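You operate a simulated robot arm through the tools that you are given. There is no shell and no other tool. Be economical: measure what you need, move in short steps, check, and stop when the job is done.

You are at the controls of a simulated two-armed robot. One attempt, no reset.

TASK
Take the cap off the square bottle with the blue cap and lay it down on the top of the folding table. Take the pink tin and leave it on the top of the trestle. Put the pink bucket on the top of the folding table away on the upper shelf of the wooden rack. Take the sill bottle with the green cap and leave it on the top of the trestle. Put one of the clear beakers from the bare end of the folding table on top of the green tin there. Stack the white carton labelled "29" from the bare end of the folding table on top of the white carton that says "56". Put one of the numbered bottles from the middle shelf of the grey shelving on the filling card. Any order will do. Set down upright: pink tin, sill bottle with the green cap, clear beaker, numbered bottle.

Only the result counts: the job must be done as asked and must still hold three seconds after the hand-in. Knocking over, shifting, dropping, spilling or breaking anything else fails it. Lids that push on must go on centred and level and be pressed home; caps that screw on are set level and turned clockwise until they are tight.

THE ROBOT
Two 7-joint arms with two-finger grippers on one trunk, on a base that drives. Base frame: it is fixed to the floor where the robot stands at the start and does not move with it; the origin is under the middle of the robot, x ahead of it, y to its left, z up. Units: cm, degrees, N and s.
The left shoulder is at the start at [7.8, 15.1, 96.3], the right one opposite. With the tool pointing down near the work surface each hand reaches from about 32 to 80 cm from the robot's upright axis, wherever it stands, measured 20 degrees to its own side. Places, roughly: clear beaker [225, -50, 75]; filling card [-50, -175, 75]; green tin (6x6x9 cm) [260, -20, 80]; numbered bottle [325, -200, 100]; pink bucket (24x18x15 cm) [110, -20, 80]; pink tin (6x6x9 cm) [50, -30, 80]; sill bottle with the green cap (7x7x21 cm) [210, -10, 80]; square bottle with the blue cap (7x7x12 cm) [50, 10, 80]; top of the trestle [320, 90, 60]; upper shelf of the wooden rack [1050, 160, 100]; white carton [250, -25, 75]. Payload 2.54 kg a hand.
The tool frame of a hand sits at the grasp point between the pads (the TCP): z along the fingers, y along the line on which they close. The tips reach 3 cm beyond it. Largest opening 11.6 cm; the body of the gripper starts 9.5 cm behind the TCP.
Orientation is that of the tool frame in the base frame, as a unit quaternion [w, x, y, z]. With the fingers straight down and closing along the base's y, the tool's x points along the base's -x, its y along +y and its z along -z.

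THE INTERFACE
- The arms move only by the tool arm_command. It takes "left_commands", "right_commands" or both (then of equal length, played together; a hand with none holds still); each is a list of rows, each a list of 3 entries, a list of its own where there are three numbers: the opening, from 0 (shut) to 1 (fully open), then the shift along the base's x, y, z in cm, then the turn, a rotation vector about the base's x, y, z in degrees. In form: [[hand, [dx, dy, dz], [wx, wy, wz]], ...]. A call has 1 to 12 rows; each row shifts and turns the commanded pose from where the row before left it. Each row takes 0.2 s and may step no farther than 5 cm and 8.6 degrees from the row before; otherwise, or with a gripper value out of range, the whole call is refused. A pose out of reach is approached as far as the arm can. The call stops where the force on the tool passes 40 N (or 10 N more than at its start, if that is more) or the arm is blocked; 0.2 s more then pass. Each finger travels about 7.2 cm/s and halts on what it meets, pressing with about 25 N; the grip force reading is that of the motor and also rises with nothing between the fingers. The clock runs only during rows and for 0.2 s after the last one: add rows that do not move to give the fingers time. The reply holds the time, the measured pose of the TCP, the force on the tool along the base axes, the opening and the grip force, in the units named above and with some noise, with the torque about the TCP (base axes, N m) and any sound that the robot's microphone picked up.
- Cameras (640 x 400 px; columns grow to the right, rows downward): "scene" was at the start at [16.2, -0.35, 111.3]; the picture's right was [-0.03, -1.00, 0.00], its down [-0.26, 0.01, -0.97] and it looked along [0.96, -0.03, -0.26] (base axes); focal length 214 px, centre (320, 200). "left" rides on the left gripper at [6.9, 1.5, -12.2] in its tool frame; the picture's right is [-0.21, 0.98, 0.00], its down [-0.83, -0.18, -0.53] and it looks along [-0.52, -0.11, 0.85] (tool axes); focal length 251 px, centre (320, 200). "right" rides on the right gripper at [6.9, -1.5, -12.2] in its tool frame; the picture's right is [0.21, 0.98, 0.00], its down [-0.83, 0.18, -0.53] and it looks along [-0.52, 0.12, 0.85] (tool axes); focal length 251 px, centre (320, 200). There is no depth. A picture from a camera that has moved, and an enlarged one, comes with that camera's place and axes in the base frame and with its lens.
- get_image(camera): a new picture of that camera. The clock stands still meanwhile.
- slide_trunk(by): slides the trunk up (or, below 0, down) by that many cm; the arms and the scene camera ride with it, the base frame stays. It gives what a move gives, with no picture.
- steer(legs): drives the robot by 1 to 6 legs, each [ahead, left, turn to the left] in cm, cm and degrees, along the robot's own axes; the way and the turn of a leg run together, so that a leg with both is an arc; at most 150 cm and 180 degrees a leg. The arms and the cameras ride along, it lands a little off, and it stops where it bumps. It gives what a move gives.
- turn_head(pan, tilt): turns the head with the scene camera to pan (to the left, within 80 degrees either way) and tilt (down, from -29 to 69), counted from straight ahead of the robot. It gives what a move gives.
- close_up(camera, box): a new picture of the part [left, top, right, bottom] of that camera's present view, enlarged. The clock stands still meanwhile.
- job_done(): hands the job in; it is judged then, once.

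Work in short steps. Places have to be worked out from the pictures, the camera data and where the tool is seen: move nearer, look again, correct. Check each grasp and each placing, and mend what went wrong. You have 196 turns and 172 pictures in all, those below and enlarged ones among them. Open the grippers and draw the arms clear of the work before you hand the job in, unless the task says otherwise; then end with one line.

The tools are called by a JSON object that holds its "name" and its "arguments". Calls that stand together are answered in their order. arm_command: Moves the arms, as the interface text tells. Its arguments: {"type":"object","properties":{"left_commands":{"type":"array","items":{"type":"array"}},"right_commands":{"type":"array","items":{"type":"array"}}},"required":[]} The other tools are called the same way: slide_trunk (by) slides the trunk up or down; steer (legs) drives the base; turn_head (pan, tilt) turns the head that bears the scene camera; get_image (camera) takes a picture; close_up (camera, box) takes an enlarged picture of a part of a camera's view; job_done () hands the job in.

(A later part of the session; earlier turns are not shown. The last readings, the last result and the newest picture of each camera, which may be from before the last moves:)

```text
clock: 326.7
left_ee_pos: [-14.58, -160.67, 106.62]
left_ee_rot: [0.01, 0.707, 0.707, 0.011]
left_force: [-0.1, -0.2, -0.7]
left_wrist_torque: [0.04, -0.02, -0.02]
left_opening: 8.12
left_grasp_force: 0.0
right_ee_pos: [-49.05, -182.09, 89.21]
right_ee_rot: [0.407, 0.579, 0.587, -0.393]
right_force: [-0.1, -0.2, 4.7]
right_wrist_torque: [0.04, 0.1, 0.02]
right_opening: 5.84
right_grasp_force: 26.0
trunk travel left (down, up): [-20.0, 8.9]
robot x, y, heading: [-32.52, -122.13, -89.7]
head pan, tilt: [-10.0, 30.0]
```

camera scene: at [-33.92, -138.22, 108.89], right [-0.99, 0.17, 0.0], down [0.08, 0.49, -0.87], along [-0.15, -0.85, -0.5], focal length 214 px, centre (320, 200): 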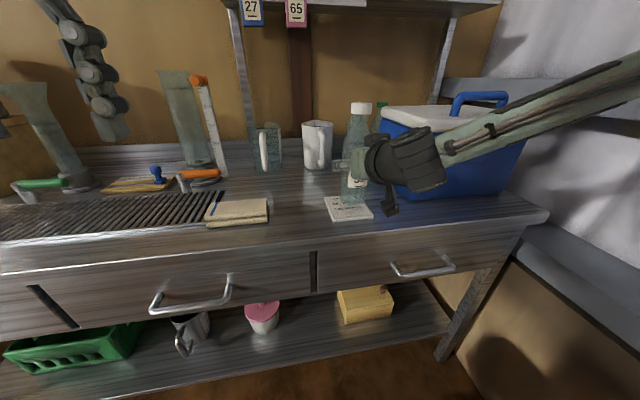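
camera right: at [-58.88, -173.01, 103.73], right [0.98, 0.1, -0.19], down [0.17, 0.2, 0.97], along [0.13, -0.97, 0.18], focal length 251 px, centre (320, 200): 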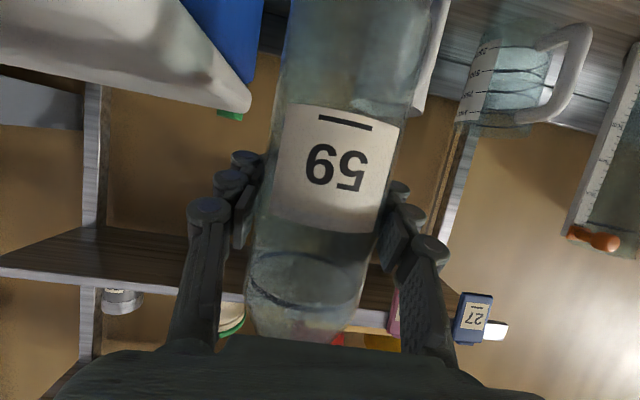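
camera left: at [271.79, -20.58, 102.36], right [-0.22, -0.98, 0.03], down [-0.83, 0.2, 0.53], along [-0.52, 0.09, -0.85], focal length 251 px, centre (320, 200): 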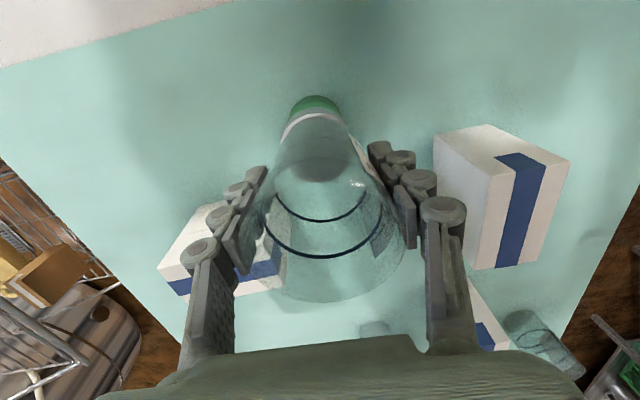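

It has made contact. I release and withdraw backwards.

{"name": "arm_command", "arguments": {"right_commands": [[0.58, [0, 0, 0], [0, 0, 0]], [0.68, [0, 0, 0], [0, 0, 0]], [0.76, [0, 0, 0], [0, 0, 0]], [0.76, [0, 2.5, 0.3], [0, 0, 0]], [0.76, [0, 3, 0.5], [0, 0, 0]], [0.76, [0, 4, 1], [0, 0, 0]], [0.76, [0, 3, 3], [0, 0, 0]], [0.76, [0, 0, 4], [0, 0, 0]], [0.76, [0, 0, 4], [0, 0, 0]]]}}

{"name": "close_up", "arguments": {"camera": "scene", "box": [290, 80, 450, 240]}}

```text
clock: 328.7
left_ee_pos: [-14.56, -160.68, 106.55]
left_ee_rot: [0.01, 0.708, 0.706, 0.011]
left_force: [0.0, 0.1, 0.2]
left_wrist_torque: [0.01, 0.04, 0.01]
left_opening: 8.11
left_grasp_force: 0.1
right_ee_pos: [-47.83, -175.72, 103.3]
right_ee_rot: [0.405, 0.58, 0.588, -0.391]
right_force: [-0.3, -0.8, -0.5]
right_wrist_torque: [0.0, -0.01, 0.0]
right_opening: 8.81
right_grasp_force: 0.0
right hand out of reach, approached as far as the arm can: row 5, 6, 7
trunk travel left (down, up): [-20.0, 8.9]
robot x, y, heading: [-32.43, -122.27, -89.5]
head pan, tilt: [-10.0, 30.0]
```

```text
2.50 times, centred on (370, 160) of scene
camera zoom: at [-33.91, -138.2, 108.9], right [-0.99, 0.17, 0.0], down [0.08, 0.49, -0.87], along [-0.15, -0.85, -0.5], focal length 536 px, centre (195, 300)
```

zoom: 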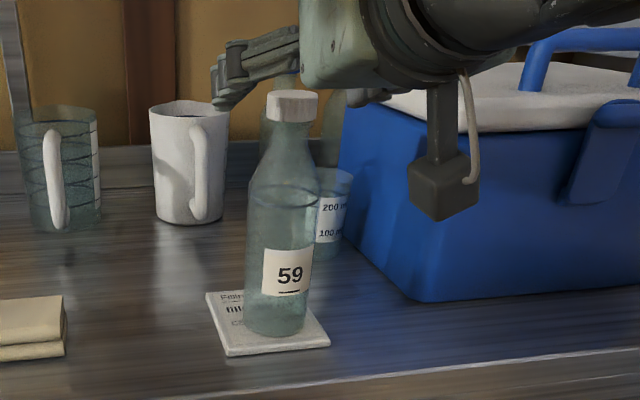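

Bottle 59 stands on the filling card. I drive straight back to clear it, then untilt the right hand.

{"name": "steer", "arguments": {"legs": [[-18, 0, 0]]}}

{"name": "arm_command", "arguments": {"right_commands": [[0.8, [0, -0.5, 0.5], [8.5, 0, 0]], [0.8, [0, -0.5, 0.5], [8.5, 0, 0]], [0.8, [0, -0.5, 0.5], [8.5, 0, 0]], [0.8, [0, 0, 0.5], [8.5, 0, 0]], [0.8, [0, 0, 0.5], [8.5, 0, 0]], [0.8, [0, 0, 0.5], [8.5, 0, 0]], [0.8, [0, 0, 0.5], [8.5, 0, 0]], [0.8, [0, 0, 0.5], [8.5, 0, 0]]]}}

{"name": "get_image", "arguments": {"camera": "scene"}}

```text
clock: 330.2
left_ee_pos: [-14.76, -142.42, 106.59]
left_ee_rot: [0.011, 0.709, 0.705, 0.012]
left_force: [-0.5, -0.3, 0.6]
left_wrist_torque: [-0.05, 0.02, 0.0]
left_opening: 8.11
left_grasp_force: 0.2
right_ee_pos: [-47.93, -157.56, 103.36]
right_ee_rot: [0.406, 0.58, 0.587, -0.393]
right_force: [0.3, -0.2, 0.1]
right_wrist_torque: [0.0, 0.0, 0.01]
right_opening: 8.81
right_grasp_force: 0.0
trunk travel left (down, up): [-20.0, 8.9]
robot x, y, heading: [-32.77, -104.32, -89.9]
head pan, tilt: [-10.0, 30.0]
```

```text
clock: 332.0
left_ee_pos: [-14.92, -142.65, 106.62]
left_ee_rot: [0.011, 0.708, 0.706, 0.012]
left_force: [-0.7, 0.4, -0.3]
left_wrist_torque: [-0.01, 0.01, -0.04]
left_opening: 8.13
left_grasp_force: 0.0
right_ee_pos: [-49.39, -157.92, 106.42]
right_ee_rot: [0.011, 0.708, 0.706, 0.004]
right_force: [-0.3, 0.3, 0.1]
right_wrist_torque: [-0.04, 0.01, 0.03]
right_opening: 9.28
right_grasp_force: 0.0
right hand out of reach, approached as far as the arm can: row 8
trunk travel left (down, up): [-20.0, 8.9]
robot x, y, heading: [-32.49, -104.2, -90.0]
head pan, tilt: [-10.0, 30.0]
```

```text
46 pictures are left
camera scene: at [-34.06, -120.05, 108.89], right [-0.99, 0.17, 0.0], down [0.09, 0.49, -0.87], along [-0.15, -0.85, -0.5], focal length 214 px, centre (320, 200)
```

scene: 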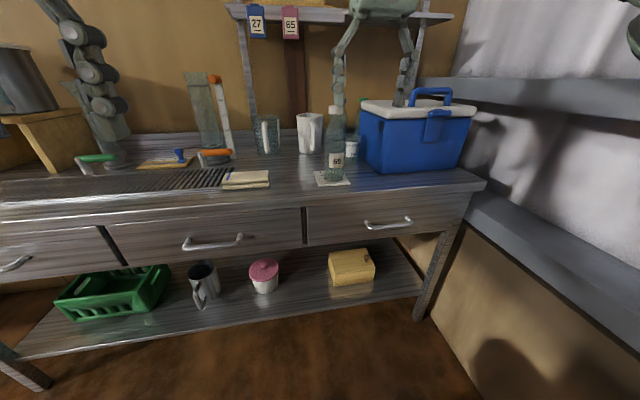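

The bottle stands on the card and everything nearby is in place. The last job is the pink bucket, so I go up the right-hand lane and face the table beside it.

{"name": "steer", "arguments": {"legs": [[0, 0, 90], [142, -4, 0], [0, 0, 90]]}}

{"name": "turn_head", "arguments": {"pan": 0, "tilt": 25}}

{"name": "get_image", "arguments": {"camera": "scene"}}

```text
clock: 346.9
left_ee_pos: [90.6, -69.22, 106.57]
left_ee_rot: [-0.013, -0.705, 0.709, 0.01]
left_force: [0.3, -0.9, 0.3]
left_wrist_torque: [0.03, 0.01, -0.02]
left_opening: 8.11
left_grasp_force: 0.1
right_ee_pos: [125.28, -53.87, 106.51]
right_ee_rot: [-0.003, -0.706, 0.708, 0.012]
right_force: [0.5, -0.7, 0.3]
right_wrist_torque: [0.03, 0.0, 0.0]
right_opening: 9.28
right_grasp_force: 0.0
trunk travel left (down, up): [-20.0, 8.9]
robot x, y, heading: [108.69, -107.45, 89.9]
head pan, tilt: [-10.0, 30.0]
```

```text
clock: 347.6
left_ee_pos: [90.67, -69.17, 106.42]
left_ee_rot: [-0.012, -0.705, 0.709, 0.01]
left_force: [0.4, 1.1, -0.3]
left_wrist_torque: [0.01, -0.03, -0.01]
left_opening: 8.11
left_grasp_force: 0.1
right_ee_pos: [125.11, -53.95, 106.55]
right_ee_rot: [-0.004, -0.705, 0.709, 0.013]
right_force: [0.9, 0.3, -0.2]
right_wrist_torque: [-0.01, -0.03, -0.01]
right_opening: 9.26
right_grasp_force: 0.1
trunk travel left (down, up): [-20.0, 8.9]
robot x, y, heading: [108.53, -107.71, 90.1]
head pan, tilt: [0.0, 25.0]
```

```text
45 pictures are left
camera scene: at [108.47, -91.47, 109.69], right [1.0, 0.0, 0.0], down [0.0, -0.42, -0.91], along [0.0, 0.91, -0.42], focal length 214 px, centre (320, 200)
```

scene: 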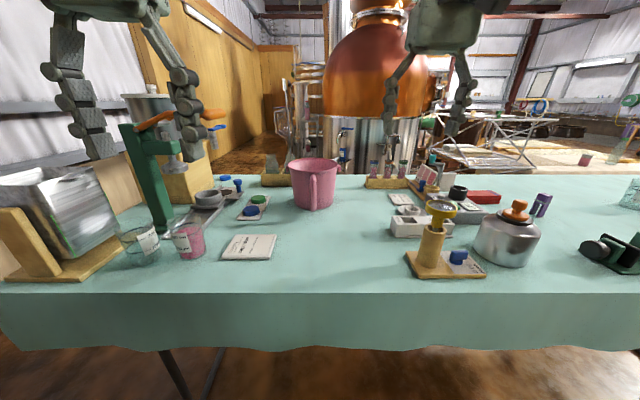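

{"name": "close_up", "arguments": {"camera": "scene", "box": [250, 130, 390, 230]}}

```text
4.00 times, centred on (320, 180) of scene
camera zoom: at [108.47, -91.47, 109.69], right [1.0, 0.0, 0.0], down [0.0, -0.42, -0.91], along [0.0, 0.91, -0.42], focal length 858 px, centre (320, 280)
```

zoom: 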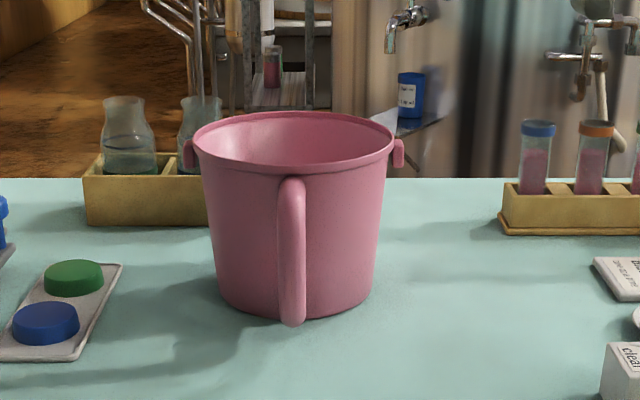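

The bucket is a tapered pail, rim centre about (106, -17) and diameter about 18, with its handle towards us and bail ears at the sides. Before choosing a grip I look towards the wooden rack far away at (1050, 160) to see the shelf clearance.

{"name": "turn_head", "arguments": {"pan": -75, "tilt": 0}}

{"name": "close_up", "arguments": {"camera": "scene", "box": [220, 150, 420, 275]}}

```text
clock: 349.0
left_ee_pos: [90.64, -69.1, 106.71]
left_ee_rot: [-0.012, -0.705, 0.709, 0.01]
left_force: [-0.7, -0.6, 1.0]
left_wrist_torque: [0.01, 0.0, 0.03]
left_opening: 8.1
left_grasp_force: 0.1
right_ee_pos: [125.12, -53.94, 106.46]
right_ee_rot: [-0.004, -0.705, 0.709, 0.013]
right_force: [0.0, -0.4, 0.6]
right_wrist_torque: [0.02, 0.03, -0.01]
right_opening: 9.29
right_grasp_force: 0.1
trunk travel left (down, up): [-20.0, 8.9]
robot x, y, heading: [108.45, -107.51, 90.1]
head pan, tilt: [-75.0, 0.0]
```

```text
3.20 times, centred on (320, 212) of scene
camera zoom: at [117.17, -98.34, 113.73], right [0.26, -0.97, 0.0], down [0.0, 0.0, -1.0], along [0.97, 0.26, 0.0], focal length 686 px, centre (320, 160)
```

zoom: 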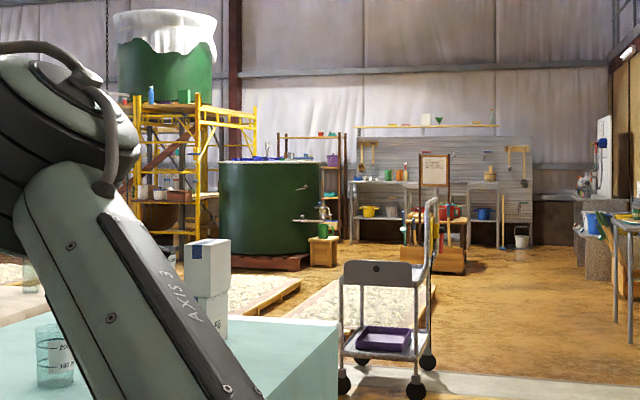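

The rack's upper shelf has roughly 45 cm of headroom, so a tilted one-hand grip on the rim beside an ear should work. I'll grip the right rear wall near (114, -21), 26° round from the ear, and first position the robot at about (93, -95).

{"name": "steer", "arguments": {"legs": [[12.5, 15.5, 0]]}}

{"name": "arm_command", "arguments": {"right_commands": [[0.55, [0, 1.2, 0], [7.5, 0, 0]], [0.55, [0, 1.2, 0], [7.5, 0, 0]], [0.55, [0, 1.2, 0], [7.5, 0, 0]], [0.55, [0, 1.2, 0], [7.5, 0, 0]], [0.55, [0, 1.2, 0], [7.5, 0, 0]], [0.55, [0, 1.2, 0], [7.5, 0, 0]], [0.55, [0.3, 1, 0], [0, 0, -6.5]], [0.55, [0.3, 1, 0], [0, 0, -6.5]], [0.55, [0.3, 1, 0], [0, 0, -6.5]], [0.55, [0.3, 1, 0], [0, 0, -6.5]], [0.55, [0, 0, 0], [0, 0, 0]]]}}

{"name": "get_image", "arguments": {"camera": "right"}}

{"name": "turn_head", "arguments": {"pan": -10, "tilt": 30}}

{"name": "get_image", "arguments": {"camera": "scene"}}

```text
clock: 351.2
left_ee_pos: [75.13, -56.81, 106.73]
left_ee_rot: [-0.012, -0.706, 0.708, 0.01]
left_force: [-0.3, 0.4, -0.5]
left_wrist_torque: [0.03, -0.01, -0.01]
left_opening: 8.1
left_grasp_force: 0.1
right_ee_pos: [109.67, -41.44, 106.53]
right_ee_rot: [-0.004, -0.706, 0.708, 0.012]
right_force: [-0.4, -0.9, 0.0]
right_wrist_torque: [-0.05, -0.02, 0.0]
right_opening: 9.27
right_grasp_force: 0.1
trunk travel left (down, up): [-20.0, 8.9]
robot x, y, heading: [93.21, -94.99, 90.0]
head pan, tilt: [-75.0, 0.0]
```

```text
clock: 353.6
left_ee_pos: [75.09, -56.95, 106.65]
left_ee_rot: [-0.012, -0.705, 0.709, 0.01]
left_force: [0.2, -0.6, 0.5]
left_wrist_torque: [0.02, -0.01, 0.02]
left_opening: 8.13
left_grasp_force: 0.1
right_ee_pos: [110.93, -30.21, 106.54]
right_ee_rot: [0.323, -0.489, 0.781, 0.215]
right_force: [0.2, 0.3, -0.1]
right_wrist_torque: [0.0, -0.04, -0.04]
right_opening: 6.38
right_grasp_force: 0.0
trunk travel left (down, up): [-20.0, 8.9]
robot x, y, heading: [92.71, -94.93, 90.1]
head pan, tilt: [-75.0, 0.0]
```

```text
42 pictures are left
camera right: at [106.56, -43.14, 110.09], right [-0.95, 0.28, -0.13], down [-0.06, 0.24, 0.97], along [0.31, 0.93, -0.21], focal length 251 px, centre (320, 200)
```

right: 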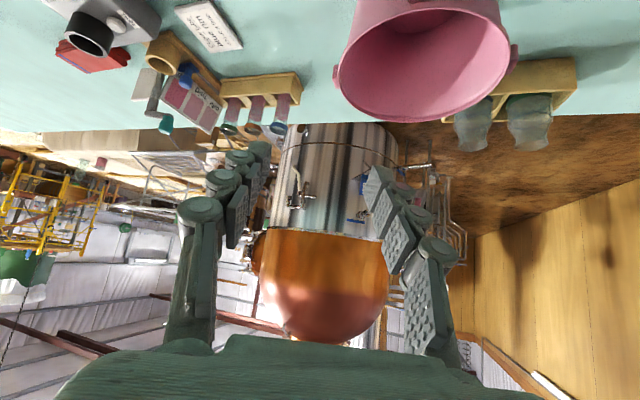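

```text
clock: 354.9
left_ee_pos: [75.13, -56.7, 106.68]
left_ee_rot: [-0.012, -0.706, 0.708, 0.011]
left_force: [-0.4, 0.0, 0.2]
left_wrist_torque: [0.01, 0.0, 0.02]
left_opening: 8.12
left_grasp_force: 0.1
right_ee_pos: [110.8, -30.25, 106.52]
right_ee_rot: [0.323, -0.49, 0.781, 0.215]
right_force: [0.2, -0.1, -0.3]
right_wrist_torque: [-0.01, 0.0, 0.0]
right_opening: 6.37
right_grasp_force: 0.0
trunk travel left (down, up): [-20.0, 8.9]
robot x, y, heading: [92.92, -94.9, 90.3]
head pan, tilt: [-10.0, 30.0]
```

```text
41 pictures are left
camera scene: at [94.55, -79.38, 108.9], right [0.98, -0.17, 0.0], down [-0.09, -0.49, -0.87], along [0.15, 0.85, -0.5], focal length 214 px, centre (320, 200)
```

scene: 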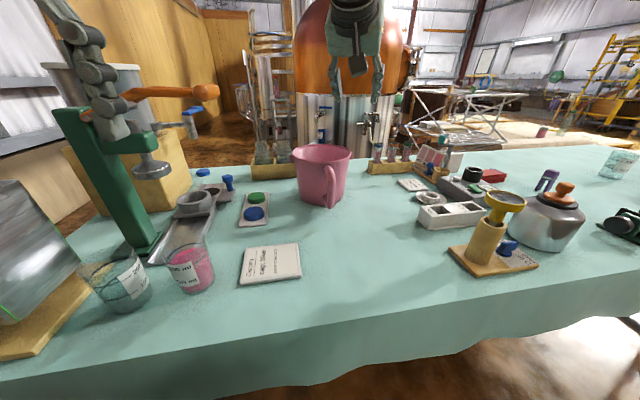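

I bring the hand down close to the rim and look again for alignment.

{"name": "arm_command", "arguments": {"right_commands": [[0.55, [0.2, 1, -3.5], [0, 0, 0]], [0.55, [0.2, 1, -3.5], [0, 0, 0]], [0.55, [0, 1, -2.5], [0, 0, 0]], [0.55, [0, 0, 0], [0, 0, 0]]]}}

{"name": "get_image", "arguments": {"camera": "right"}}

{"name": "close_up", "arguments": {"camera": "scene", "box": [260, 60, 440, 220]}}

```text
clock: 355.9
left_ee_pos: [75.14, -56.86, 106.6]
left_ee_rot: [-0.011, -0.706, 0.708, 0.011]
left_force: [0.4, 1.0, -0.7]
left_wrist_torque: [-0.01, 0.01, 0.03]
left_opening: 8.13
left_grasp_force: 0.1
right_ee_pos: [111.38, -27.3, 97.0]
right_ee_rot: [0.323, -0.491, 0.78, 0.215]
right_force: [0.4, -0.7, 0.3]
right_wrist_torque: [-0.01, 0.01, 0.01]
right_opening: 6.33
right_grasp_force: 0.0
trunk travel left (down, up): [-20.0, 8.9]
robot x, y, heading: [92.99, -95.07, 90.1]
head pan, tilt: [-10.0, 30.0]
```

```text
40 pictures are left
camera right: at [107.0, -40.13, 100.52], right [-0.95, 0.28, -0.14], down [-0.07, 0.24, 0.97], along [0.31, 0.93, -0.21], focal length 251 px, centre (320, 200)
```

right: 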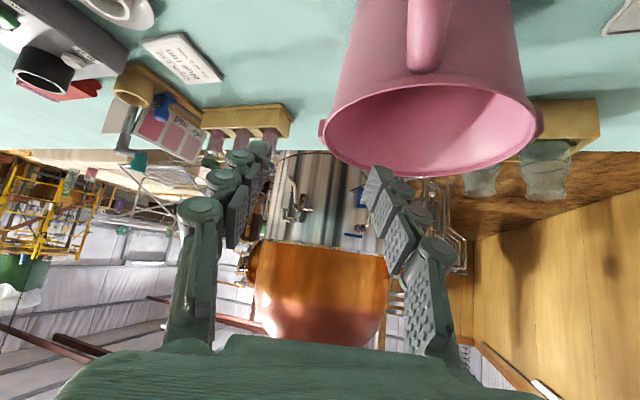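

```text
2.50 times, centred on (350, 140) of scene
camera zoom: at [94.54, -79.39, 108.9], right [0.99, -0.17, 0.0], down [-0.09, -0.49, -0.87], along [0.15, 0.85, -0.5], focal length 536 px, centre (245, 350)
```

zoom: 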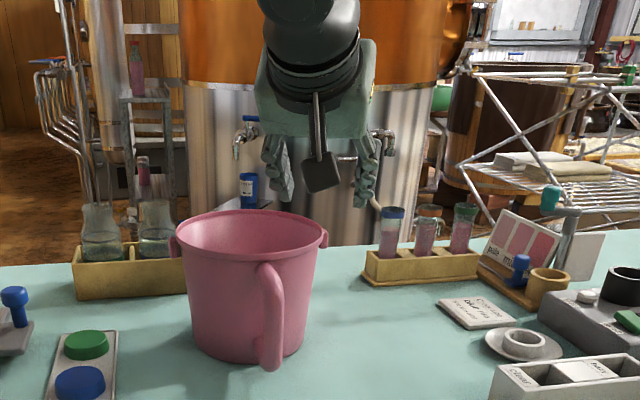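

The rim centre is near (105.4, -17), z≈89. I move so the fingertips are just at rim height, straddling the wall, and check.

{"name": "arm_command", "arguments": {"right_commands": [[0.55, [0, 1.2, -2.4], [0, 0, 0]], [0.55, [-0.1, 1.2, -2.4], [0, 0, 0]], [0.55, [0, 0, 0], [0, 0, 0]]]}}

{"name": "get_image", "arguments": {"camera": "right"}}

{"name": "close_up", "arguments": {"camera": "scene", "box": [290, 80, 410, 220]}}

```text
clock: 356.7
left_ee_pos: [75.14, -56.84, 106.6]
left_ee_rot: [-0.012, -0.706, 0.708, 0.011]
left_force: [0.7, 0.5, 0.0]
left_wrist_torque: [0.02, -0.02, 0.05]
left_opening: 8.11
left_grasp_force: 0.1
right_ee_pos: [111.2, -24.96, 92.23]
right_ee_rot: [0.325, -0.49, 0.779, 0.216]
right_force: [-0.1, 1.0, -0.2]
right_wrist_torque: [0.02, -0.01, 0.0]
right_opening: 6.37
right_grasp_force: 0.0
trunk travel left (down, up): [-20.0, 8.9]
robot x, y, heading: [93.39, -95.23, 90.2]
head pan, tilt: [-10.0, 30.0]
```

```text
38 pictures are left
camera right: at [106.83, -37.75, 95.72], right [-0.95, 0.28, -0.14], down [-0.07, 0.24, 0.97], along [0.31, 0.93, -0.21], focal length 251 px, centre (320, 200)
```

right: 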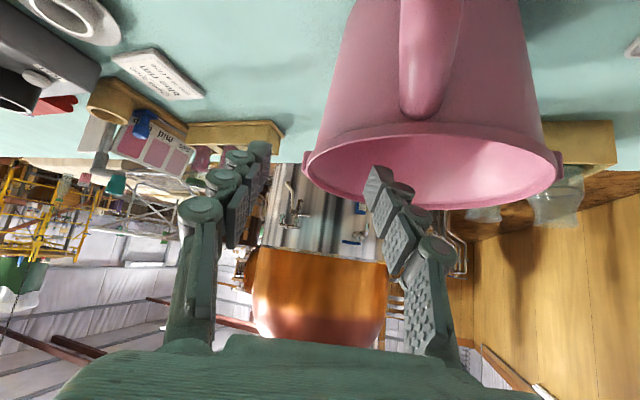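

```text
2.86 times, centred on (350, 150) of scene
camera zoom: at [94.54, -79.39, 108.9], right [0.99, -0.17, 0.0], down [-0.09, -0.49, -0.87], along [0.15, 0.85, -0.5], focal length 613 px, centre (234, 343)
```

zoom: 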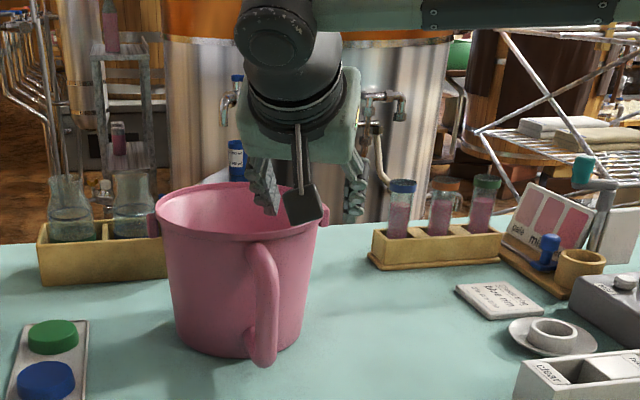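

The wall lies between the fingers, and the ear is just beyond. I go down to grip depth a little short of the ear, adding 6° of yaw, and close.

{"name": "arm_command", "arguments": {"right_commands": [[0.55, [0.4, 1, -1.8], [0, 0, -2]], [0.55, [0.4, 1, -1.8], [0, 0, -2]], [0.55, [0.4, 0.8, -1.7], [0, 0, -2]], [0.55, [0, 0, 0], [0, 0, 0]]]}}

{"name": "get_image", "arguments": {"camera": "right"}}

```text
clock: 357.7
left_ee_pos: [74.97, -56.98, 106.73]
left_ee_rot: [-0.01, -0.706, 0.708, 0.01]
left_force: [-0.4, 0.6, 0.1]
left_wrist_torque: [0.03, 0.03, 0.0]
left_opening: 8.12
left_grasp_force: 0.0
right_ee_pos: [113.96, -23.56, 87.77]
right_ee_rot: [0.336, -0.448, 0.803, 0.204]
right_force: [-3.4, -2.0, 21.6]
right_wrist_torque: [0.04, 1.04, 0.21]
right_opening: 7.0
right_grasp_force: 4.8
right hand out of reach, approached as far as the arm can: row 1, 2, 3
trunk travel left (down, up): [-20.0, 8.9]
robot x, y, heading: [92.63, -95.09, 90.2]
head pan, tilt: [-10.0, 30.0]
```

```text
36 pictures are left
camera right: at [108.36, -35.91, 91.06], right [-0.92, 0.38, -0.13], down [-0.04, 0.24, 0.97], along [0.4, 0.89, -0.21], focal length 251 px, centre (320, 200)
```

right: 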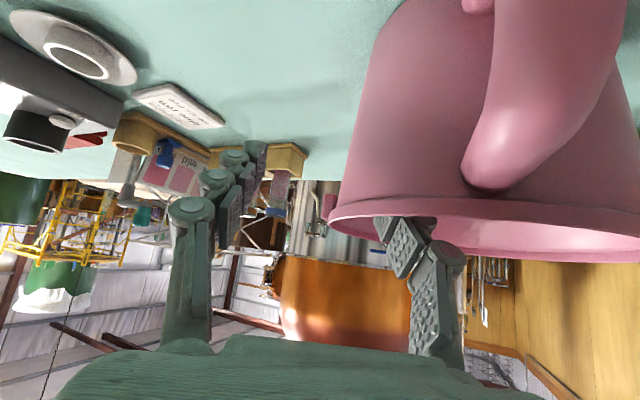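

The hand drifted as it ran out of reach and the inner finger touched the rim. I raise it at once and move the base closer.

{"name": "arm_command", "arguments": {"right_commands": [[0.55, [-0.5, -0.8, 3], [0, 0, 0]], [0.55, [-0.5, -0.8, 3], [0, 0, 0]], [0.55, [0, -0.5, 2], [0, 0, 0]], [0.55, [0, 0, 0], [0, 0, 0]]]}}

{"name": "get_image", "arguments": {"camera": "right"}}

```text
clock: 358.7
left_ee_pos: [75.21, -56.83, 106.61]
left_ee_rot: [-0.012, -0.706, 0.708, 0.01]
left_force: [-0.2, -0.1, 0.3]
left_wrist_torque: [0.02, -0.02, 0.04]
left_opening: 8.13
left_grasp_force: 0.0
right_ee_pos: [113.06, -25.55, 94.99]
right_ee_rot: [0.334, -0.449, 0.805, 0.198]
right_force: [0.7, 0.4, 0.1]
right_wrist_torque: [0.02, 0.01, 0.01]
right_opening: 6.38
right_grasp_force: 0.1
trunk travel left (down, up): [-20.0, 8.9]
robot x, y, heading: [93.14, -95.02, 90.0]
head pan, tilt: [-10.0, 30.0]
```

```text
35 pictures are left
camera right: at [107.46, -37.86, 98.59], right [-0.92, 0.38, -0.14], down [-0.04, 0.25, 0.97], along [0.4, 0.89, -0.22], focal length 251 px, centre (320, 200)
```

right: 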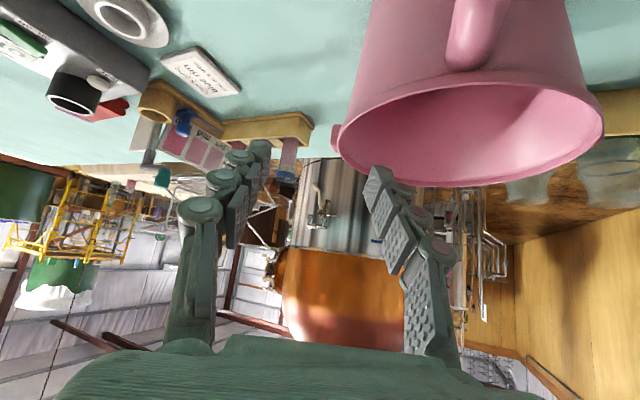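

The bucket hasn't moved. I drive 6 cm closer and 4 cm left, then come to the pre-grasp again.

{"name": "steer", "arguments": {"legs": [[6, 4, 0]]}}

{"name": "arm_command", "arguments": {"right_commands": [[0.55, [1.1, -2.4, -1], [0, 0, 0]], [0.55, [1.1, -2.4, -1.5], [0, 0, 0]], [0.55, [0, 0, 0], [0, 0, 0]]]}}

{"name": "get_image", "arguments": {"camera": "right"}}

```text
clock: 359.8
left_ee_pos: [71.1, -50.78, 106.55]
left_ee_rot: [-0.011, -0.706, 0.708, 0.011]
left_force: [-0.1, 0.0, 0.4]
left_wrist_torque: [-0.03, 0.02, 0.0]
left_opening: 8.11
left_grasp_force: 0.0
right_ee_pos: [109.08, -19.63, 94.99]
right_ee_rot: [0.334, -0.45, 0.804, 0.198]
right_force: [-0.4, 0.3, -0.7]
right_wrist_torque: [-0.04, -0.01, 0.0]
right_opening: 6.36
right_grasp_force: 0.0
trunk travel left (down, up): [-20.0, 8.9]
robot x, y, heading: [88.67, -88.65, 90.2]
head pan, tilt: [-10.0, 30.0]
```

```text
clock: 360.6
left_ee_pos: [71.19, -50.97, 106.45]
left_ee_rot: [-0.012, -0.706, 0.708, 0.011]
left_force: [0.4, -0.2, -0.6]
left_wrist_torque: [-0.01, 0.0, 0.0]
left_opening: 8.1
left_grasp_force: 0.1
right_ee_pos: [111.28, -24.48, 92.54]
right_ee_rot: [0.334, -0.449, 0.805, 0.197]
right_force: [-0.6, -0.1, 0.5]
right_wrist_torque: [0.0, -0.01, 0.01]
right_opening: 6.37
right_grasp_force: 0.1
trunk travel left (down, up): [-20.0, 8.9]
robot x, y, heading: [88.9, -88.94, 90.1]
head pan, tilt: [-10.0, 30.0]
```

```text
34 pictures are left
camera right: at [105.7, -36.75, 96.01], right [-0.92, 0.38, -0.14], down [-0.04, 0.25, 0.97], along [0.4, 0.89, -0.21], focal length 251 px, centre (320, 200)
```

right: 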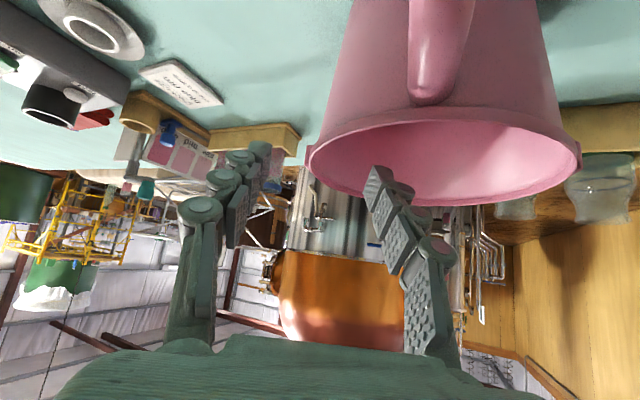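

It's in reach now, with the inner tip inside the rim and the outer one outside. I lower to grip depth.

{"name": "arm_command", "arguments": {"right_commands": [[0.55, [0.4, 0.8, -1.5], [0, 0, 0]], [0.55, [0.4, 0.8, -1.5], [0, 0, 0]], [0.55, [0.3, 0.8, -1.5], [0, 0, 0]], [0.55, [0.1, 0.2, -1], [0, 0, 0]], [0.55, [0, 0, 0], [0, 0, 0]]]}}

{"name": "get_image", "arguments": {"camera": "right"}}

```text
clock: 361.8
left_ee_pos: [71.09, -50.94, 106.59]
left_ee_rot: [-0.012, -0.706, 0.708, 0.011]
left_force: [0.4, 0.0, 0.1]
left_wrist_torque: [0.03, 0.03, 0.01]
left_opening: 8.12
left_grasp_force: 0.0
right_ee_pos: [112.43, -21.88, 87.09]
right_ee_rot: [0.334, -0.448, 0.805, 0.198]
right_force: [0.0, 0.4, -0.7]
right_wrist_torque: [-0.03, -0.02, 0.0]
right_opening: 6.39
right_grasp_force: 0.0
trunk travel left (down, up): [-20.0, 8.9]
robot x, y, heading: [89.41, -89.14, 89.9]
head pan, tilt: [-10.0, 30.0]
```

```text
33 pictures are left
camera right: at [106.85, -34.19, 90.54], right [-0.92, 0.38, -0.14], down [-0.04, 0.25, 0.97], along [0.4, 0.89, -0.21], focal length 251 px, centre (320, 200)
```

right: 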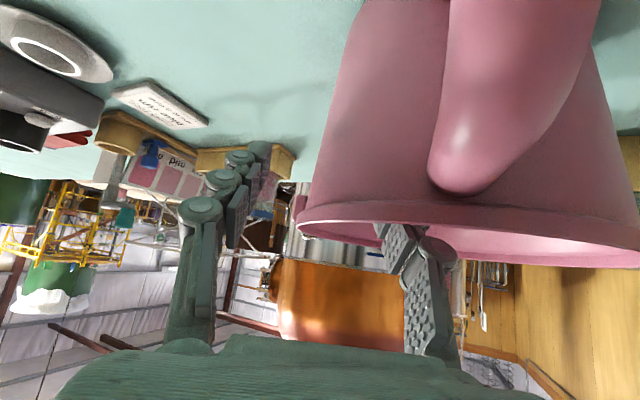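

It's free of contact and the inner finger is inside. I close on the wall.

{"name": "arm_command", "arguments": {"right_commands": [[0.35, [0, 0, 0], [0, 0, 0]], [0.15, [0, 0, 0], [0, 0, 0]], [0, [0, 0, 0], [0, 0, 0]], [0, [0, 0, 0], [0, 0, 0]], [0, [0, 0, 0], [0, 0, 0]], [0, [0, 0, 0], [0, 0, 0]]]}}

{"name": "get_image", "arguments": {"camera": "right"}}

```text
clock: 363.2
left_ee_pos: [71.1, -50.99, 106.64]
left_ee_rot: [-0.012, -0.706, 0.708, 0.01]
left_force: [-0.6, 0.6, 0.4]
left_wrist_torque: [0.0, 0.01, 0.04]
left_opening: 8.11
left_grasp_force: 0.0
right_ee_pos: [112.38, -22.02, 87.19]
right_ee_rot: [0.334, -0.45, 0.804, 0.199]
right_force: [-2.3, 1.8, 5.6]
right_wrist_torque: [-0.06, 0.98, -0.15]
right_opening: 1.52
right_grasp_force: 24.4
trunk travel left (down, up): [-20.0, 8.9]
robot x, y, heading: [88.86, -89.14, 90.3]
head pan, tilt: [-10.0, 30.0]
```

```text
32 pictures are left
camera right: at [106.8, -34.22, 90.63], right [-0.92, 0.38, -0.13], down [-0.04, 0.25, 0.97], along [0.4, 0.89, -0.21], focal length 251 px, centre (320, 200)
```

right: 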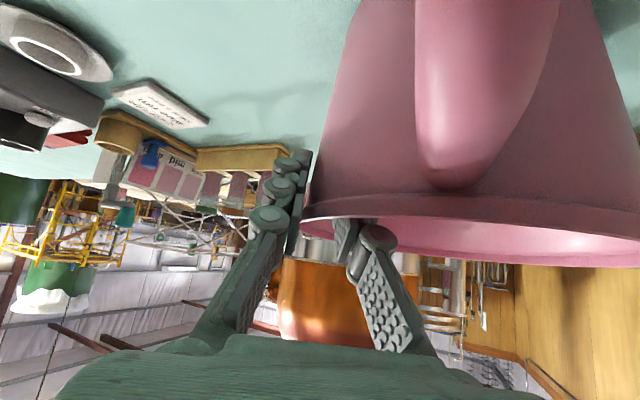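

The wall is gripped at 1.5 cm. I do a test lift of 3 cm and see whether the bucket stays level.

{"name": "arm_command", "arguments": {"right_commands": [[0, [0, 0, 1], [0, 0, 0]], [0, [0, 0, 1], [0, 0, 0]], [0, [0, 0, 1.5], [0, 0, 0]], [0, [0, 0, 0], [0, 0, 0]], [0, [0, 0, 0], [0, 0, 0]]]}}

{"name": "close_up", "arguments": {"camera": "scene", "box": [240, 60, 440, 220]}}

```text
clock: 364.4
left_ee_pos: [71.25, -51.0, 106.63]
left_ee_rot: [-0.011, -0.705, 0.709, 0.01]
left_force: [-0.2, 0.0, 0.0]
left_wrist_torque: [0.05, 0.0, 0.0]
left_opening: 8.1
left_grasp_force: 0.0
right_ee_pos: [112.51, -21.89, 90.6]
right_ee_rot: [0.334, -0.449, 0.805, 0.198]
right_force: [-0.9, 0.2, -1.9]
right_wrist_torque: [-0.07, -0.18, 0.0]
right_opening: 1.29
right_grasp_force: 24.7
trunk travel left (down, up): [-20.0, 8.9]
robot x, y, heading: [89.12, -89.26, 90.3]
head pan, tilt: [-10.0, 30.0]
```

```text
2.50 times, centred on (340, 140) of scene
camera zoom: at [90.54, -73.46, 108.89], right [0.99, -0.17, 0.0], down [-0.09, -0.49, -0.87], along [0.15, 0.85, -0.5], focal length 536 px, centre (270, 350)
```

zoom: 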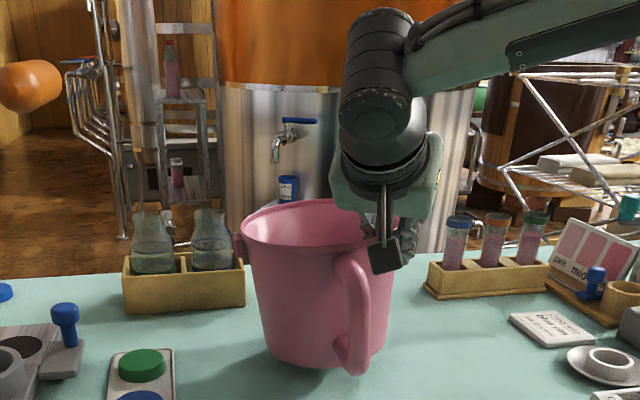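

It's light (about 0.2 kg) and hangs level. I lift it clear and back the robot off the table.

{"name": "arm_command", "arguments": {"right_commands": [[0, [0, 0, 3], [0, 0, 0]], [0, [0, 0, 3], [0, 0, 0]], [0, [0, 0, 3], [0, 0, 0]], [0, [0, -1, 3], [0, 0, 0]], [0, [0, -1, 3], [0, 0, 0]], [0, [0, 0, 0], [0, 0, 0]]]}}

{"name": "steer", "arguments": {"legs": [[-26, 0, 0]]}}

{"name": "get_image", "arguments": {"camera": "scene"}}

```text
clock: 365.8
left_ee_pos: [71.18, -50.93, 106.67]
left_ee_rot: [-0.012, -0.706, 0.708, 0.011]
left_force: [-0.6, -0.3, -0.5]
left_wrist_torque: [-0.03, 0.05, -0.03]
left_opening: 8.13
left_grasp_force: 0.2
right_ee_pos: [112.5, -23.89, 105.51]
right_ee_rot: [0.334, -0.45, 0.804, 0.198]
right_force: [-0.4, -1.1, -3.1]
right_wrist_torque: [-0.12, -0.21, 0.02]
right_opening: 1.24
right_grasp_force: 24.9
trunk travel left (down, up): [-20.0, 8.9]
robot x, y, heading: [89.14, -89.12, 90.3]
head pan, tilt: [-10.0, 30.0]
```

```text
clock: 367.7
left_ee_pos: [71.18, -76.98, 106.51]
left_ee_rot: [0.011, 0.707, -0.707, -0.01]
left_force: [0.7, -0.2, 0.6]
left_wrist_torque: [0.01, 0.0, 0.0]
left_opening: 8.13
left_grasp_force: 0.1
right_ee_pos: [112.26, -49.85, 105.54]
right_ee_rot: [0.333, -0.451, 0.804, 0.199]
right_force: [1.2, 1.3, -2.6]
right_wrist_torque: [-0.1, -0.16, 0.0]
right_opening: 1.29
right_grasp_force: 24.8
trunk travel left (down, up): [-20.0, 8.9]
robot x, y, heading: [89.07, -115.32, 90.5]
head pan, tilt: [-10.0, 30.0]
```

```text
30 pictures are left
camera scene: at [90.59, -99.56, 108.9], right [0.99, -0.17, 0.0], down [-0.08, -0.49, -0.87], along [0.15, 0.85, -0.5], focal length 214 px, centre (320, 200)
```

scene: 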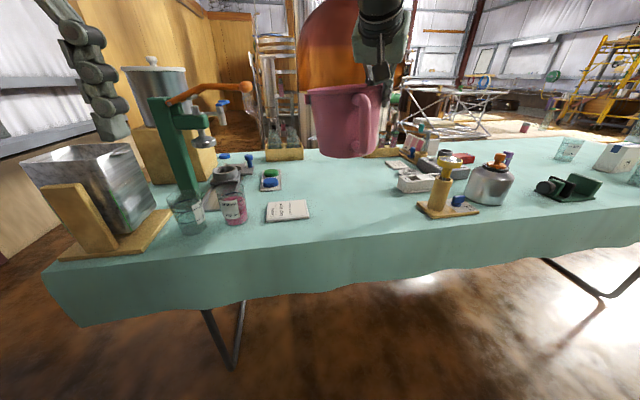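

The bucket is secure. I turn to heading 0 and drive up the lane and on across the hall, then look.

{"name": "steer", "arguments": {"legs": [[0, 0, -90.4], [150, 0, 0], [150, 0, 0], [150, 0, 0], [150, 0, 0]]}}

{"name": "turn_head", "arguments": {"pan": 25, "tilt": 10}}

{"name": "get_image", "arguments": {"camera": "scene"}}

```text
clock: 400.1
left_ee_pos: [725.59, -92.55, 106.67]
left_ee_rot: [-0.002, -0.002, 1.0, 0.016]
left_force: [0.4, 0.5, 0.0]
left_wrist_torque: [-0.01, -0.01, 0.02]
left_opening: 8.12
left_grasp_force: 0.0
right_ee_pos: [753.05, -133.54, 105.56]
right_ee_rot: [0.377, 0.247, 0.888, -0.094]
right_force: [-0.1, 0.7, -2.9]
right_wrist_torque: [-0.16, 0.1, -0.01]
right_opening: 1.28
right_grasp_force: 25.6
trunk travel left (down, up): [-20.0, 8.9]
robot x, y, heading: [687.39, -110.65, 0.5]
head pan, tilt: [-10.0, 30.0]
```

```text
clock: 401.1
left_ee_pos: [725.42, -92.42, 106.53]
left_ee_rot: [-0.001, -0.003, 1.0, 0.015]
left_force: [0.3, 0.3, 1.1]
left_wrist_torque: [-0.03, 0.01, -0.03]
left_opening: 8.15
left_grasp_force: 0.1
right_ee_pos: [753.04, -133.51, 105.39]
right_ee_rot: [0.377, 0.247, 0.888, -0.095]
right_force: [0.2, -0.3, -3.0]
right_wrist_torque: [-0.13, 0.14, 0.01]
right_opening: 1.26
right_grasp_force: 25.3
trunk travel left (down, up): [-20.0, 8.9]
robot x, y, heading: [687.43, -110.42, 0.8]
head pan, tilt: [25.0, 10.0]
```

```text
29 pictures are left
camera scene: at [702.73, -106.66, 112.12], right [0.43, -0.9, 0.0], down [-0.16, -0.08, -0.98], along [0.89, 0.43, -0.17], focal length 214 px, centre (320, 200)
```

scene: 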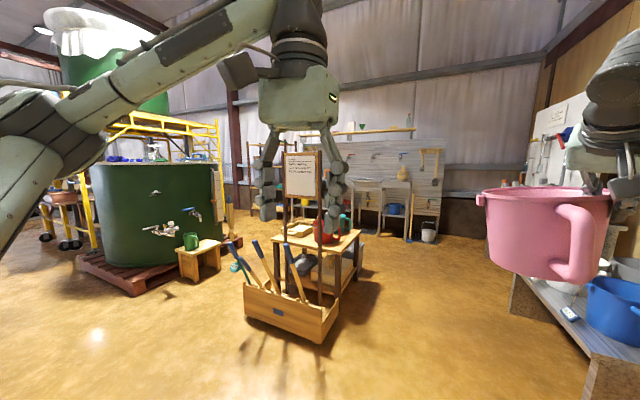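

A bench stands ahead on the right and a tool stand ahead on the left. I look straight ahead and at the gap before choosing a route.

{"name": "turn_head", "arguments": {"pan": 5, "tilt": 25}}

{"name": "get_image", "arguments": {"camera": "scene"}}

```text
clock: 401.9
left_ee_pos: [725.61, -92.57, 106.64]
left_ee_rot: [-0.001, -0.003, 1.0, 0.016]
left_force: [-1.0, 0.5, 0.1]
left_wrist_torque: [0.02, 0.01, -0.05]
left_opening: 8.14
left_grasp_force: 0.0
right_ee_pos: [753.1, -133.57, 105.51]
right_ee_rot: [0.377, 0.247, 0.888, -0.094]
right_force: [0.3, 0.6, -2.8]
right_wrist_torque: [-0.16, 0.14, -0.02]
right_opening: 1.28
right_grasp_force: 25.5
trunk travel left (down, up): [-20.0, 8.9]
robot x, y, heading: [687.6, -110.53, 0.7]
head pan, tilt: [5.0, 25.0]
```

```text
28 pictures are left
camera scene: at [703.51, -109.76, 109.69], right [0.1, -0.99, 0.0], down [-0.42, -0.04, -0.91], along [0.9, 0.09, -0.42], focal length 214 px, centre (320, 200)
```

scene: 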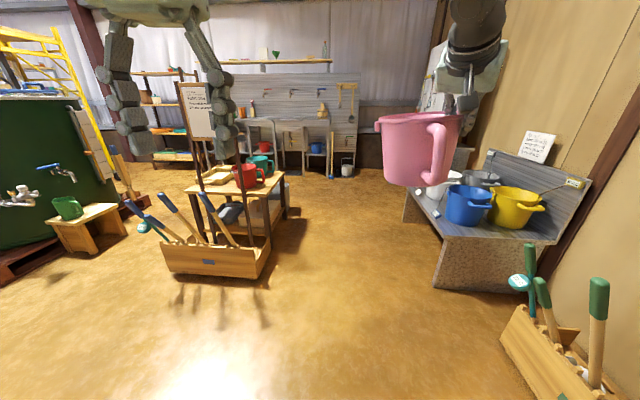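

The lane at y≈-110 is clear between the stand (y≥-60) and the bench (y≤-165). I drive on to x≈955 and look left at the rack.

{"name": "steer", "arguments": {"legs": [[135, -2, -0.7], [132, 0, 0]]}}

{"name": "turn_head", "arguments": {"pan": 70, "tilt": 15}}

{"name": "get_image", "arguments": {"camera": "scene"}}

```text
clock: 414.8
left_ee_pos: [990.97, -93.32, 106.61]
left_ee_rot: [-0.002, -0.001, 1.0, 0.016]
left_force: [0.3, 0.4, 0.3]
left_wrist_torque: [0.02, 0.0, -0.03]
left_opening: 8.08
left_grasp_force: 0.0
right_ee_pos: [1018.5, -134.47, 105.5]
right_ee_rot: [0.377, 0.25, 0.887, -0.096]
right_force: [-1.6, -0.4, -2.8]
right_wrist_torque: [-0.17, 0.11, 0.0]
right_opening: 1.25
right_grasp_force: 25.3
trunk travel left (down, up): [-20.0, 8.9]
robot x, y, heading: [952.91, -111.45, 0.4]
head pan, tilt: [5.0, 25.0]
```

```text
clock: 416.2
left_ee_pos: [991.21, -93.3, 106.48]
left_ee_rot: [-0.001, -0.001, 1.0, 0.015]
left_force: [0.6, -0.2, 0.9]
left_wrist_torque: [-0.03, -0.01, -0.04]
left_opening: 8.12
left_grasp_force: 0.0
right_ee_pos: [1018.54, -134.45, 105.58]
right_ee_rot: [0.377, 0.249, 0.887, -0.095]
right_force: [0.3, 0.2, -2.2]
right_wrist_torque: [-0.17, 0.12, 0.0]
right_opening: 1.26
right_grasp_force: 24.4
trunk travel left (down, up): [-20.0, 8.9]
robot x, y, heading: [953.06, -111.48, 0.4]
head pan, tilt: [70.0, 15.0]
```

```text
27 pictures are left
camera scene: at [962.97, -102.47, 111.31], right [0.94, -0.34, 0.0], down [-0.09, -0.24, -0.97], along [0.32, 0.91, -0.26], focal length 214 px, centre (320, 200)
```

scene: 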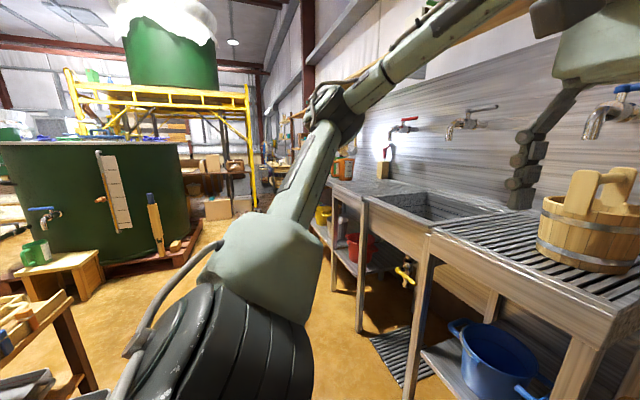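

The lane between the stand's desk (x≤890) and the sink bench (x≥1020) leads to the rack. I back a little, turn to heading 90 and drive up it, then look.

{"name": "steer", "arguments": {"legs": [[-16, 0, -0.4], [0, 0, 90], [130, -15, 0]]}}

{"name": "turn_head", "arguments": {"pan": -25, "tilt": 10}}

{"name": "get_image", "arguments": {"camera": "scene"}}

```text
clock: 427.7
left_ee_pos: [933.84, 56.26, 106.66]
left_ee_rot: [0.012, 0.707, -0.707, -0.01]
left_force: [-0.2, 0.1, 0.1]
left_wrist_torque: [0.01, 0.0, -0.04]
left_opening: 8.11
left_grasp_force: 0.0
right_ee_pos: [975.15, 83.56, 105.45]
right_ee_rot: [0.334, -0.451, 0.804, 0.199]
right_force: [-0.2, 0.3, -2.3]
right_wrist_torque: [-0.16, -0.16, 0.02]
right_opening: 1.28
right_grasp_force: 25.3
trunk travel left (down, up): [-20.0, 8.9]
robot x, y, heading: [952.04, 18.23, 89.9]
head pan, tilt: [70.0, 15.0]
```

```text
clock: 429.4
left_ee_pos: [933.83, 56.31, 106.56]
left_ee_rot: [0.011, 0.708, -0.706, -0.01]
left_force: [-0.3, 0.3, -0.2]
left_wrist_torque: [-0.01, 0.03, 0.0]
left_opening: 8.14
left_grasp_force: 0.0
right_ee_pos: [975.14, 83.48, 105.46]
right_ee_rot: [0.333, -0.451, 0.804, 0.199]
right_force: [-1.2, -0.2, -2.9]
right_wrist_torque: [-0.13, -0.17, 0.01]
right_opening: 1.28
right_grasp_force: 24.9
trunk travel left (down, up): [-20.0, 8.9]
robot x, y, heading: [952.11, 17.85, 90.6]
head pan, tilt: [-25.0, 10.0]
```

```text
26 pictures are left
camera scene: at [955.79, 33.29, 112.12], right [0.91, -0.42, 0.0], down [-0.07, -0.16, -0.98], along [0.41, 0.9, -0.17], focal length 214 px, centre (320, 200)
```

scene: 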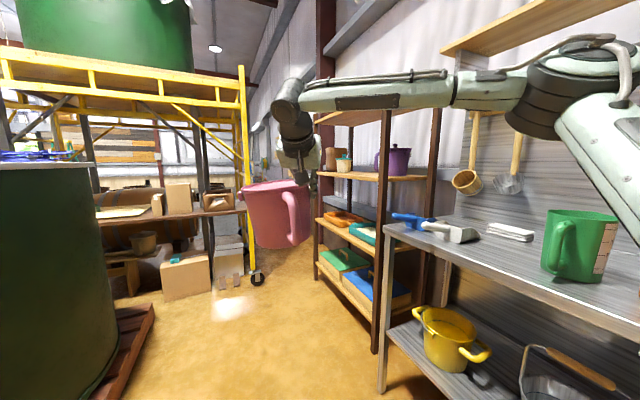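

The rack's front face is at x≈1035 with y from 122 to 209, and its upper shelf (z≈101) holds a small pot and a purple pot. I turn at (945, 110) so the bucket's swing stays clear, strafe left in front of the rack, then raise the trunk and look.

{"name": "steer", "arguments": {"legs": [[92, 7, -0.6], [0, 0, -90], [0, 40, 0]]}}

{"name": "slide_trunk", "arguments": {"by": 8.8}}

{"name": "turn_head", "arguments": {"pan": 0, "tilt": 10}}

{"name": "get_image", "arguments": {"camera": "scene"}}

```text
clock: 434.0
left_ee_pos: [928.53, 145.13, 108.09]
left_ee_rot: [-0.008, -0.7, 0.713, 0.035]
left_force: [0.2, -0.9, 0.2]
left_wrist_torque: [-0.01, 0.01, -0.03]
left_opening: 8.1
left_grasp_force: 0.0
right_ee_pos: [969.02, 172.94, 105.63]
right_ee_rot: [0.33, -0.449, 0.805, 0.203]
right_force: [0.3, -0.5, -2.2]
right_wrist_torque: [-0.13, -0.14, -0.01]
right_opening: 1.26
right_grasp_force: 25.1
trunk travel left (down, up): [-20.0, 8.9]
robot x, y, heading: [944.8, 107.91, 90.3]
head pan, tilt: [-25.0, 10.0]
stopped in leg 1: the robot was blocked; the commanded pose is now the measured one
```

```text
clock: 435.3
left_ee_pos: [927.28, 146.11, 116.04]
left_ee_rot: [-0.008, -0.703, 0.711, 0.022]
left_force: [-0.2, -0.3, 0.3]
left_wrist_torque: [0.01, -0.01, 0.01]
left_opening: 8.11
left_grasp_force: 0.1
right_ee_pos: [968.19, 173.66, 114.33]
right_ee_rot: [0.333, -0.452, 0.804, 0.198]
right_force: [0.2, -0.4, -2.9]
right_wrist_torque: [-0.11, -0.14, -0.04]
right_opening: 1.25
right_grasp_force: 24.6
trunk travel left (down, up): [-28.8, 0.1]
robot x, y, heading: [944.74, 108.22, 90.3]
head pan, tilt: [-25.0, 10.0]
```

```text
clock: 436.1
left_ee_pos: [927.32, 146.28, 116.03]
left_ee_rot: [-0.008, -0.702, 0.712, 0.022]
left_force: [-0.2, -0.3, -0.3]
left_wrist_torque: [0.02, 0.02, 0.03]
left_opening: 8.12
left_grasp_force: 0.1
right_ee_pos: [968.18, 173.74, 114.32]
right_ee_rot: [0.333, -0.451, 0.804, 0.197]
right_force: [0.0, 0.2, -2.6]
right_wrist_torque: [-0.13, -0.19, 0.0]
right_opening: 1.27
right_grasp_force: 24.5
trunk travel left (down, up): [-28.8, 0.1]
robot x, y, heading: [944.68, 108.3, 90.2]
head pan, tilt: [0.0, 10.0]
```

```text
25 pictures are left
camera scene: at [944.79, 124.37, 120.92], right [1.0, 0.0, 0.0], down [0.0, -0.17, -0.98], along [0.0, 0.98, -0.17], focal length 214 px, centre (320, 200)
```

scene: 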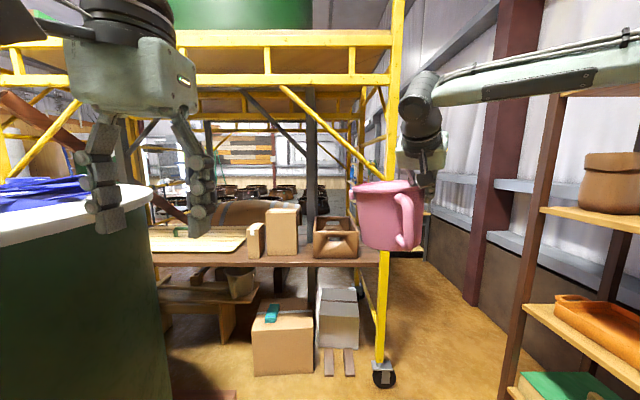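

The left elbow touched the green tank. I raise the bucket 6 cm more with the arm, back down to y≈70 where there is room to turn, then strafe left in front of the rack.

{"name": "arm_command", "arguments": {"right_commands": [[0, [0, 0, 3], [0, 0, 0]], [0, [0, 0, 3], [0, 0, 0]], [0, [0, 0, 0], [0, 0, 0]]]}}

{"name": "steer", "arguments": {"legs": [[-38, 0, 0], [0, 0, -90], [0, 30, 0]]}}

{"name": "turn_head", "arguments": {"pan": 20, "tilt": 5}}

{"name": "get_image", "arguments": {"camera": "scene"}}

```text
clock: 436.9
left_ee_pos: [927.29, 146.19, 116.07]
left_ee_rot: [-0.009, -0.703, 0.711, 0.022]
left_force: [0.5, 0.1, 0.3]
left_wrist_torque: [-0.01, 0.01, 0.02]
left_opening: 8.12
left_grasp_force: 0.1
right_ee_pos: [968.22, 173.71, 120.32]
right_ee_rot: [0.334, -0.45, 0.804, 0.197]
right_force: [-0.4, 1.1, -2.2]
right_wrist_torque: [-0.11, -0.16, -0.01]
right_opening: 1.27
right_grasp_force: 24.6
trunk travel left (down, up): [-28.8, 0.1]
robot x, y, heading: [944.93, 108.32, 90.2]
head pan, tilt: [0.0, 10.0]
```

```text
clock: 446.4
left_ee_pos: [982.94, 117.63, 116.06]
left_ee_rot: [0.01, 0.009, 1.0, 0.02]
left_force: [0.1, -0.1, -0.6]
left_wrist_torque: [-0.04, 0.0, -0.02]
left_opening: 8.15
left_grasp_force: 0.0
right_ee_pos: [1010.27, 76.57, 120.42]
right_ee_rot: [0.376, 0.252, 0.887, -0.097]
right_force: [0.2, -0.6, -3.1]
right_wrist_torque: [-0.15, 0.08, 0.01]
right_opening: 1.24
right_grasp_force: 24.6
trunk travel left (down, up): [-28.8, 0.1]
robot x, y, heading: [944.73, 100.56, -0.1]
head pan, tilt: [0.0, 10.0]
```

```text
clock: 447.2
left_ee_pos: [982.88, 117.52, 115.87]
left_ee_rot: [0.01, 0.01, 1.0, 0.021]
left_force: [-1.3, 0.1, 0.3]
left_wrist_torque: [0.01, -0.01, 0.02]
left_opening: 8.11
left_grasp_force: 0.1
right_ee_pos: [1010.23, 76.5, 120.45]
right_ee_rot: [0.375, 0.252, 0.887, -0.097]
right_force: [-0.5, 0.3, -3.3]
right_wrist_torque: [-0.15, 0.1, -0.03]
right_opening: 1.25
right_grasp_force: 24.0
trunk travel left (down, up): [-28.8, 0.1]
robot x, y, heading: [945.38, 100.54, -0.4]
head pan, tilt: [20.0, 5.0]
```

```text
24 pictures are left
camera scene: at [960.52, 103.37, 121.73], right [0.34, -0.94, 0.0], down [-0.08, -0.03, -1.0], along [0.94, 0.34, -0.09], focal length 214 px, centre (320, 200)
```

scene: 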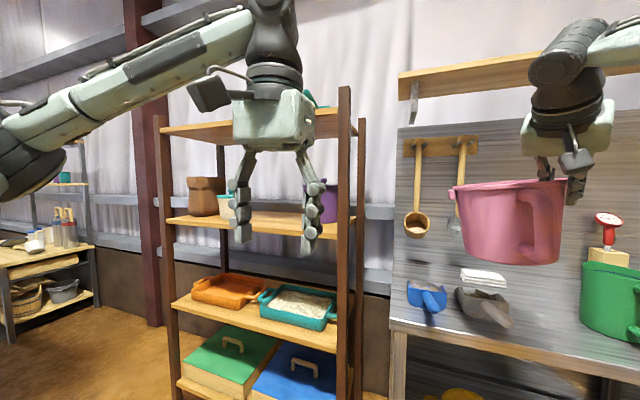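

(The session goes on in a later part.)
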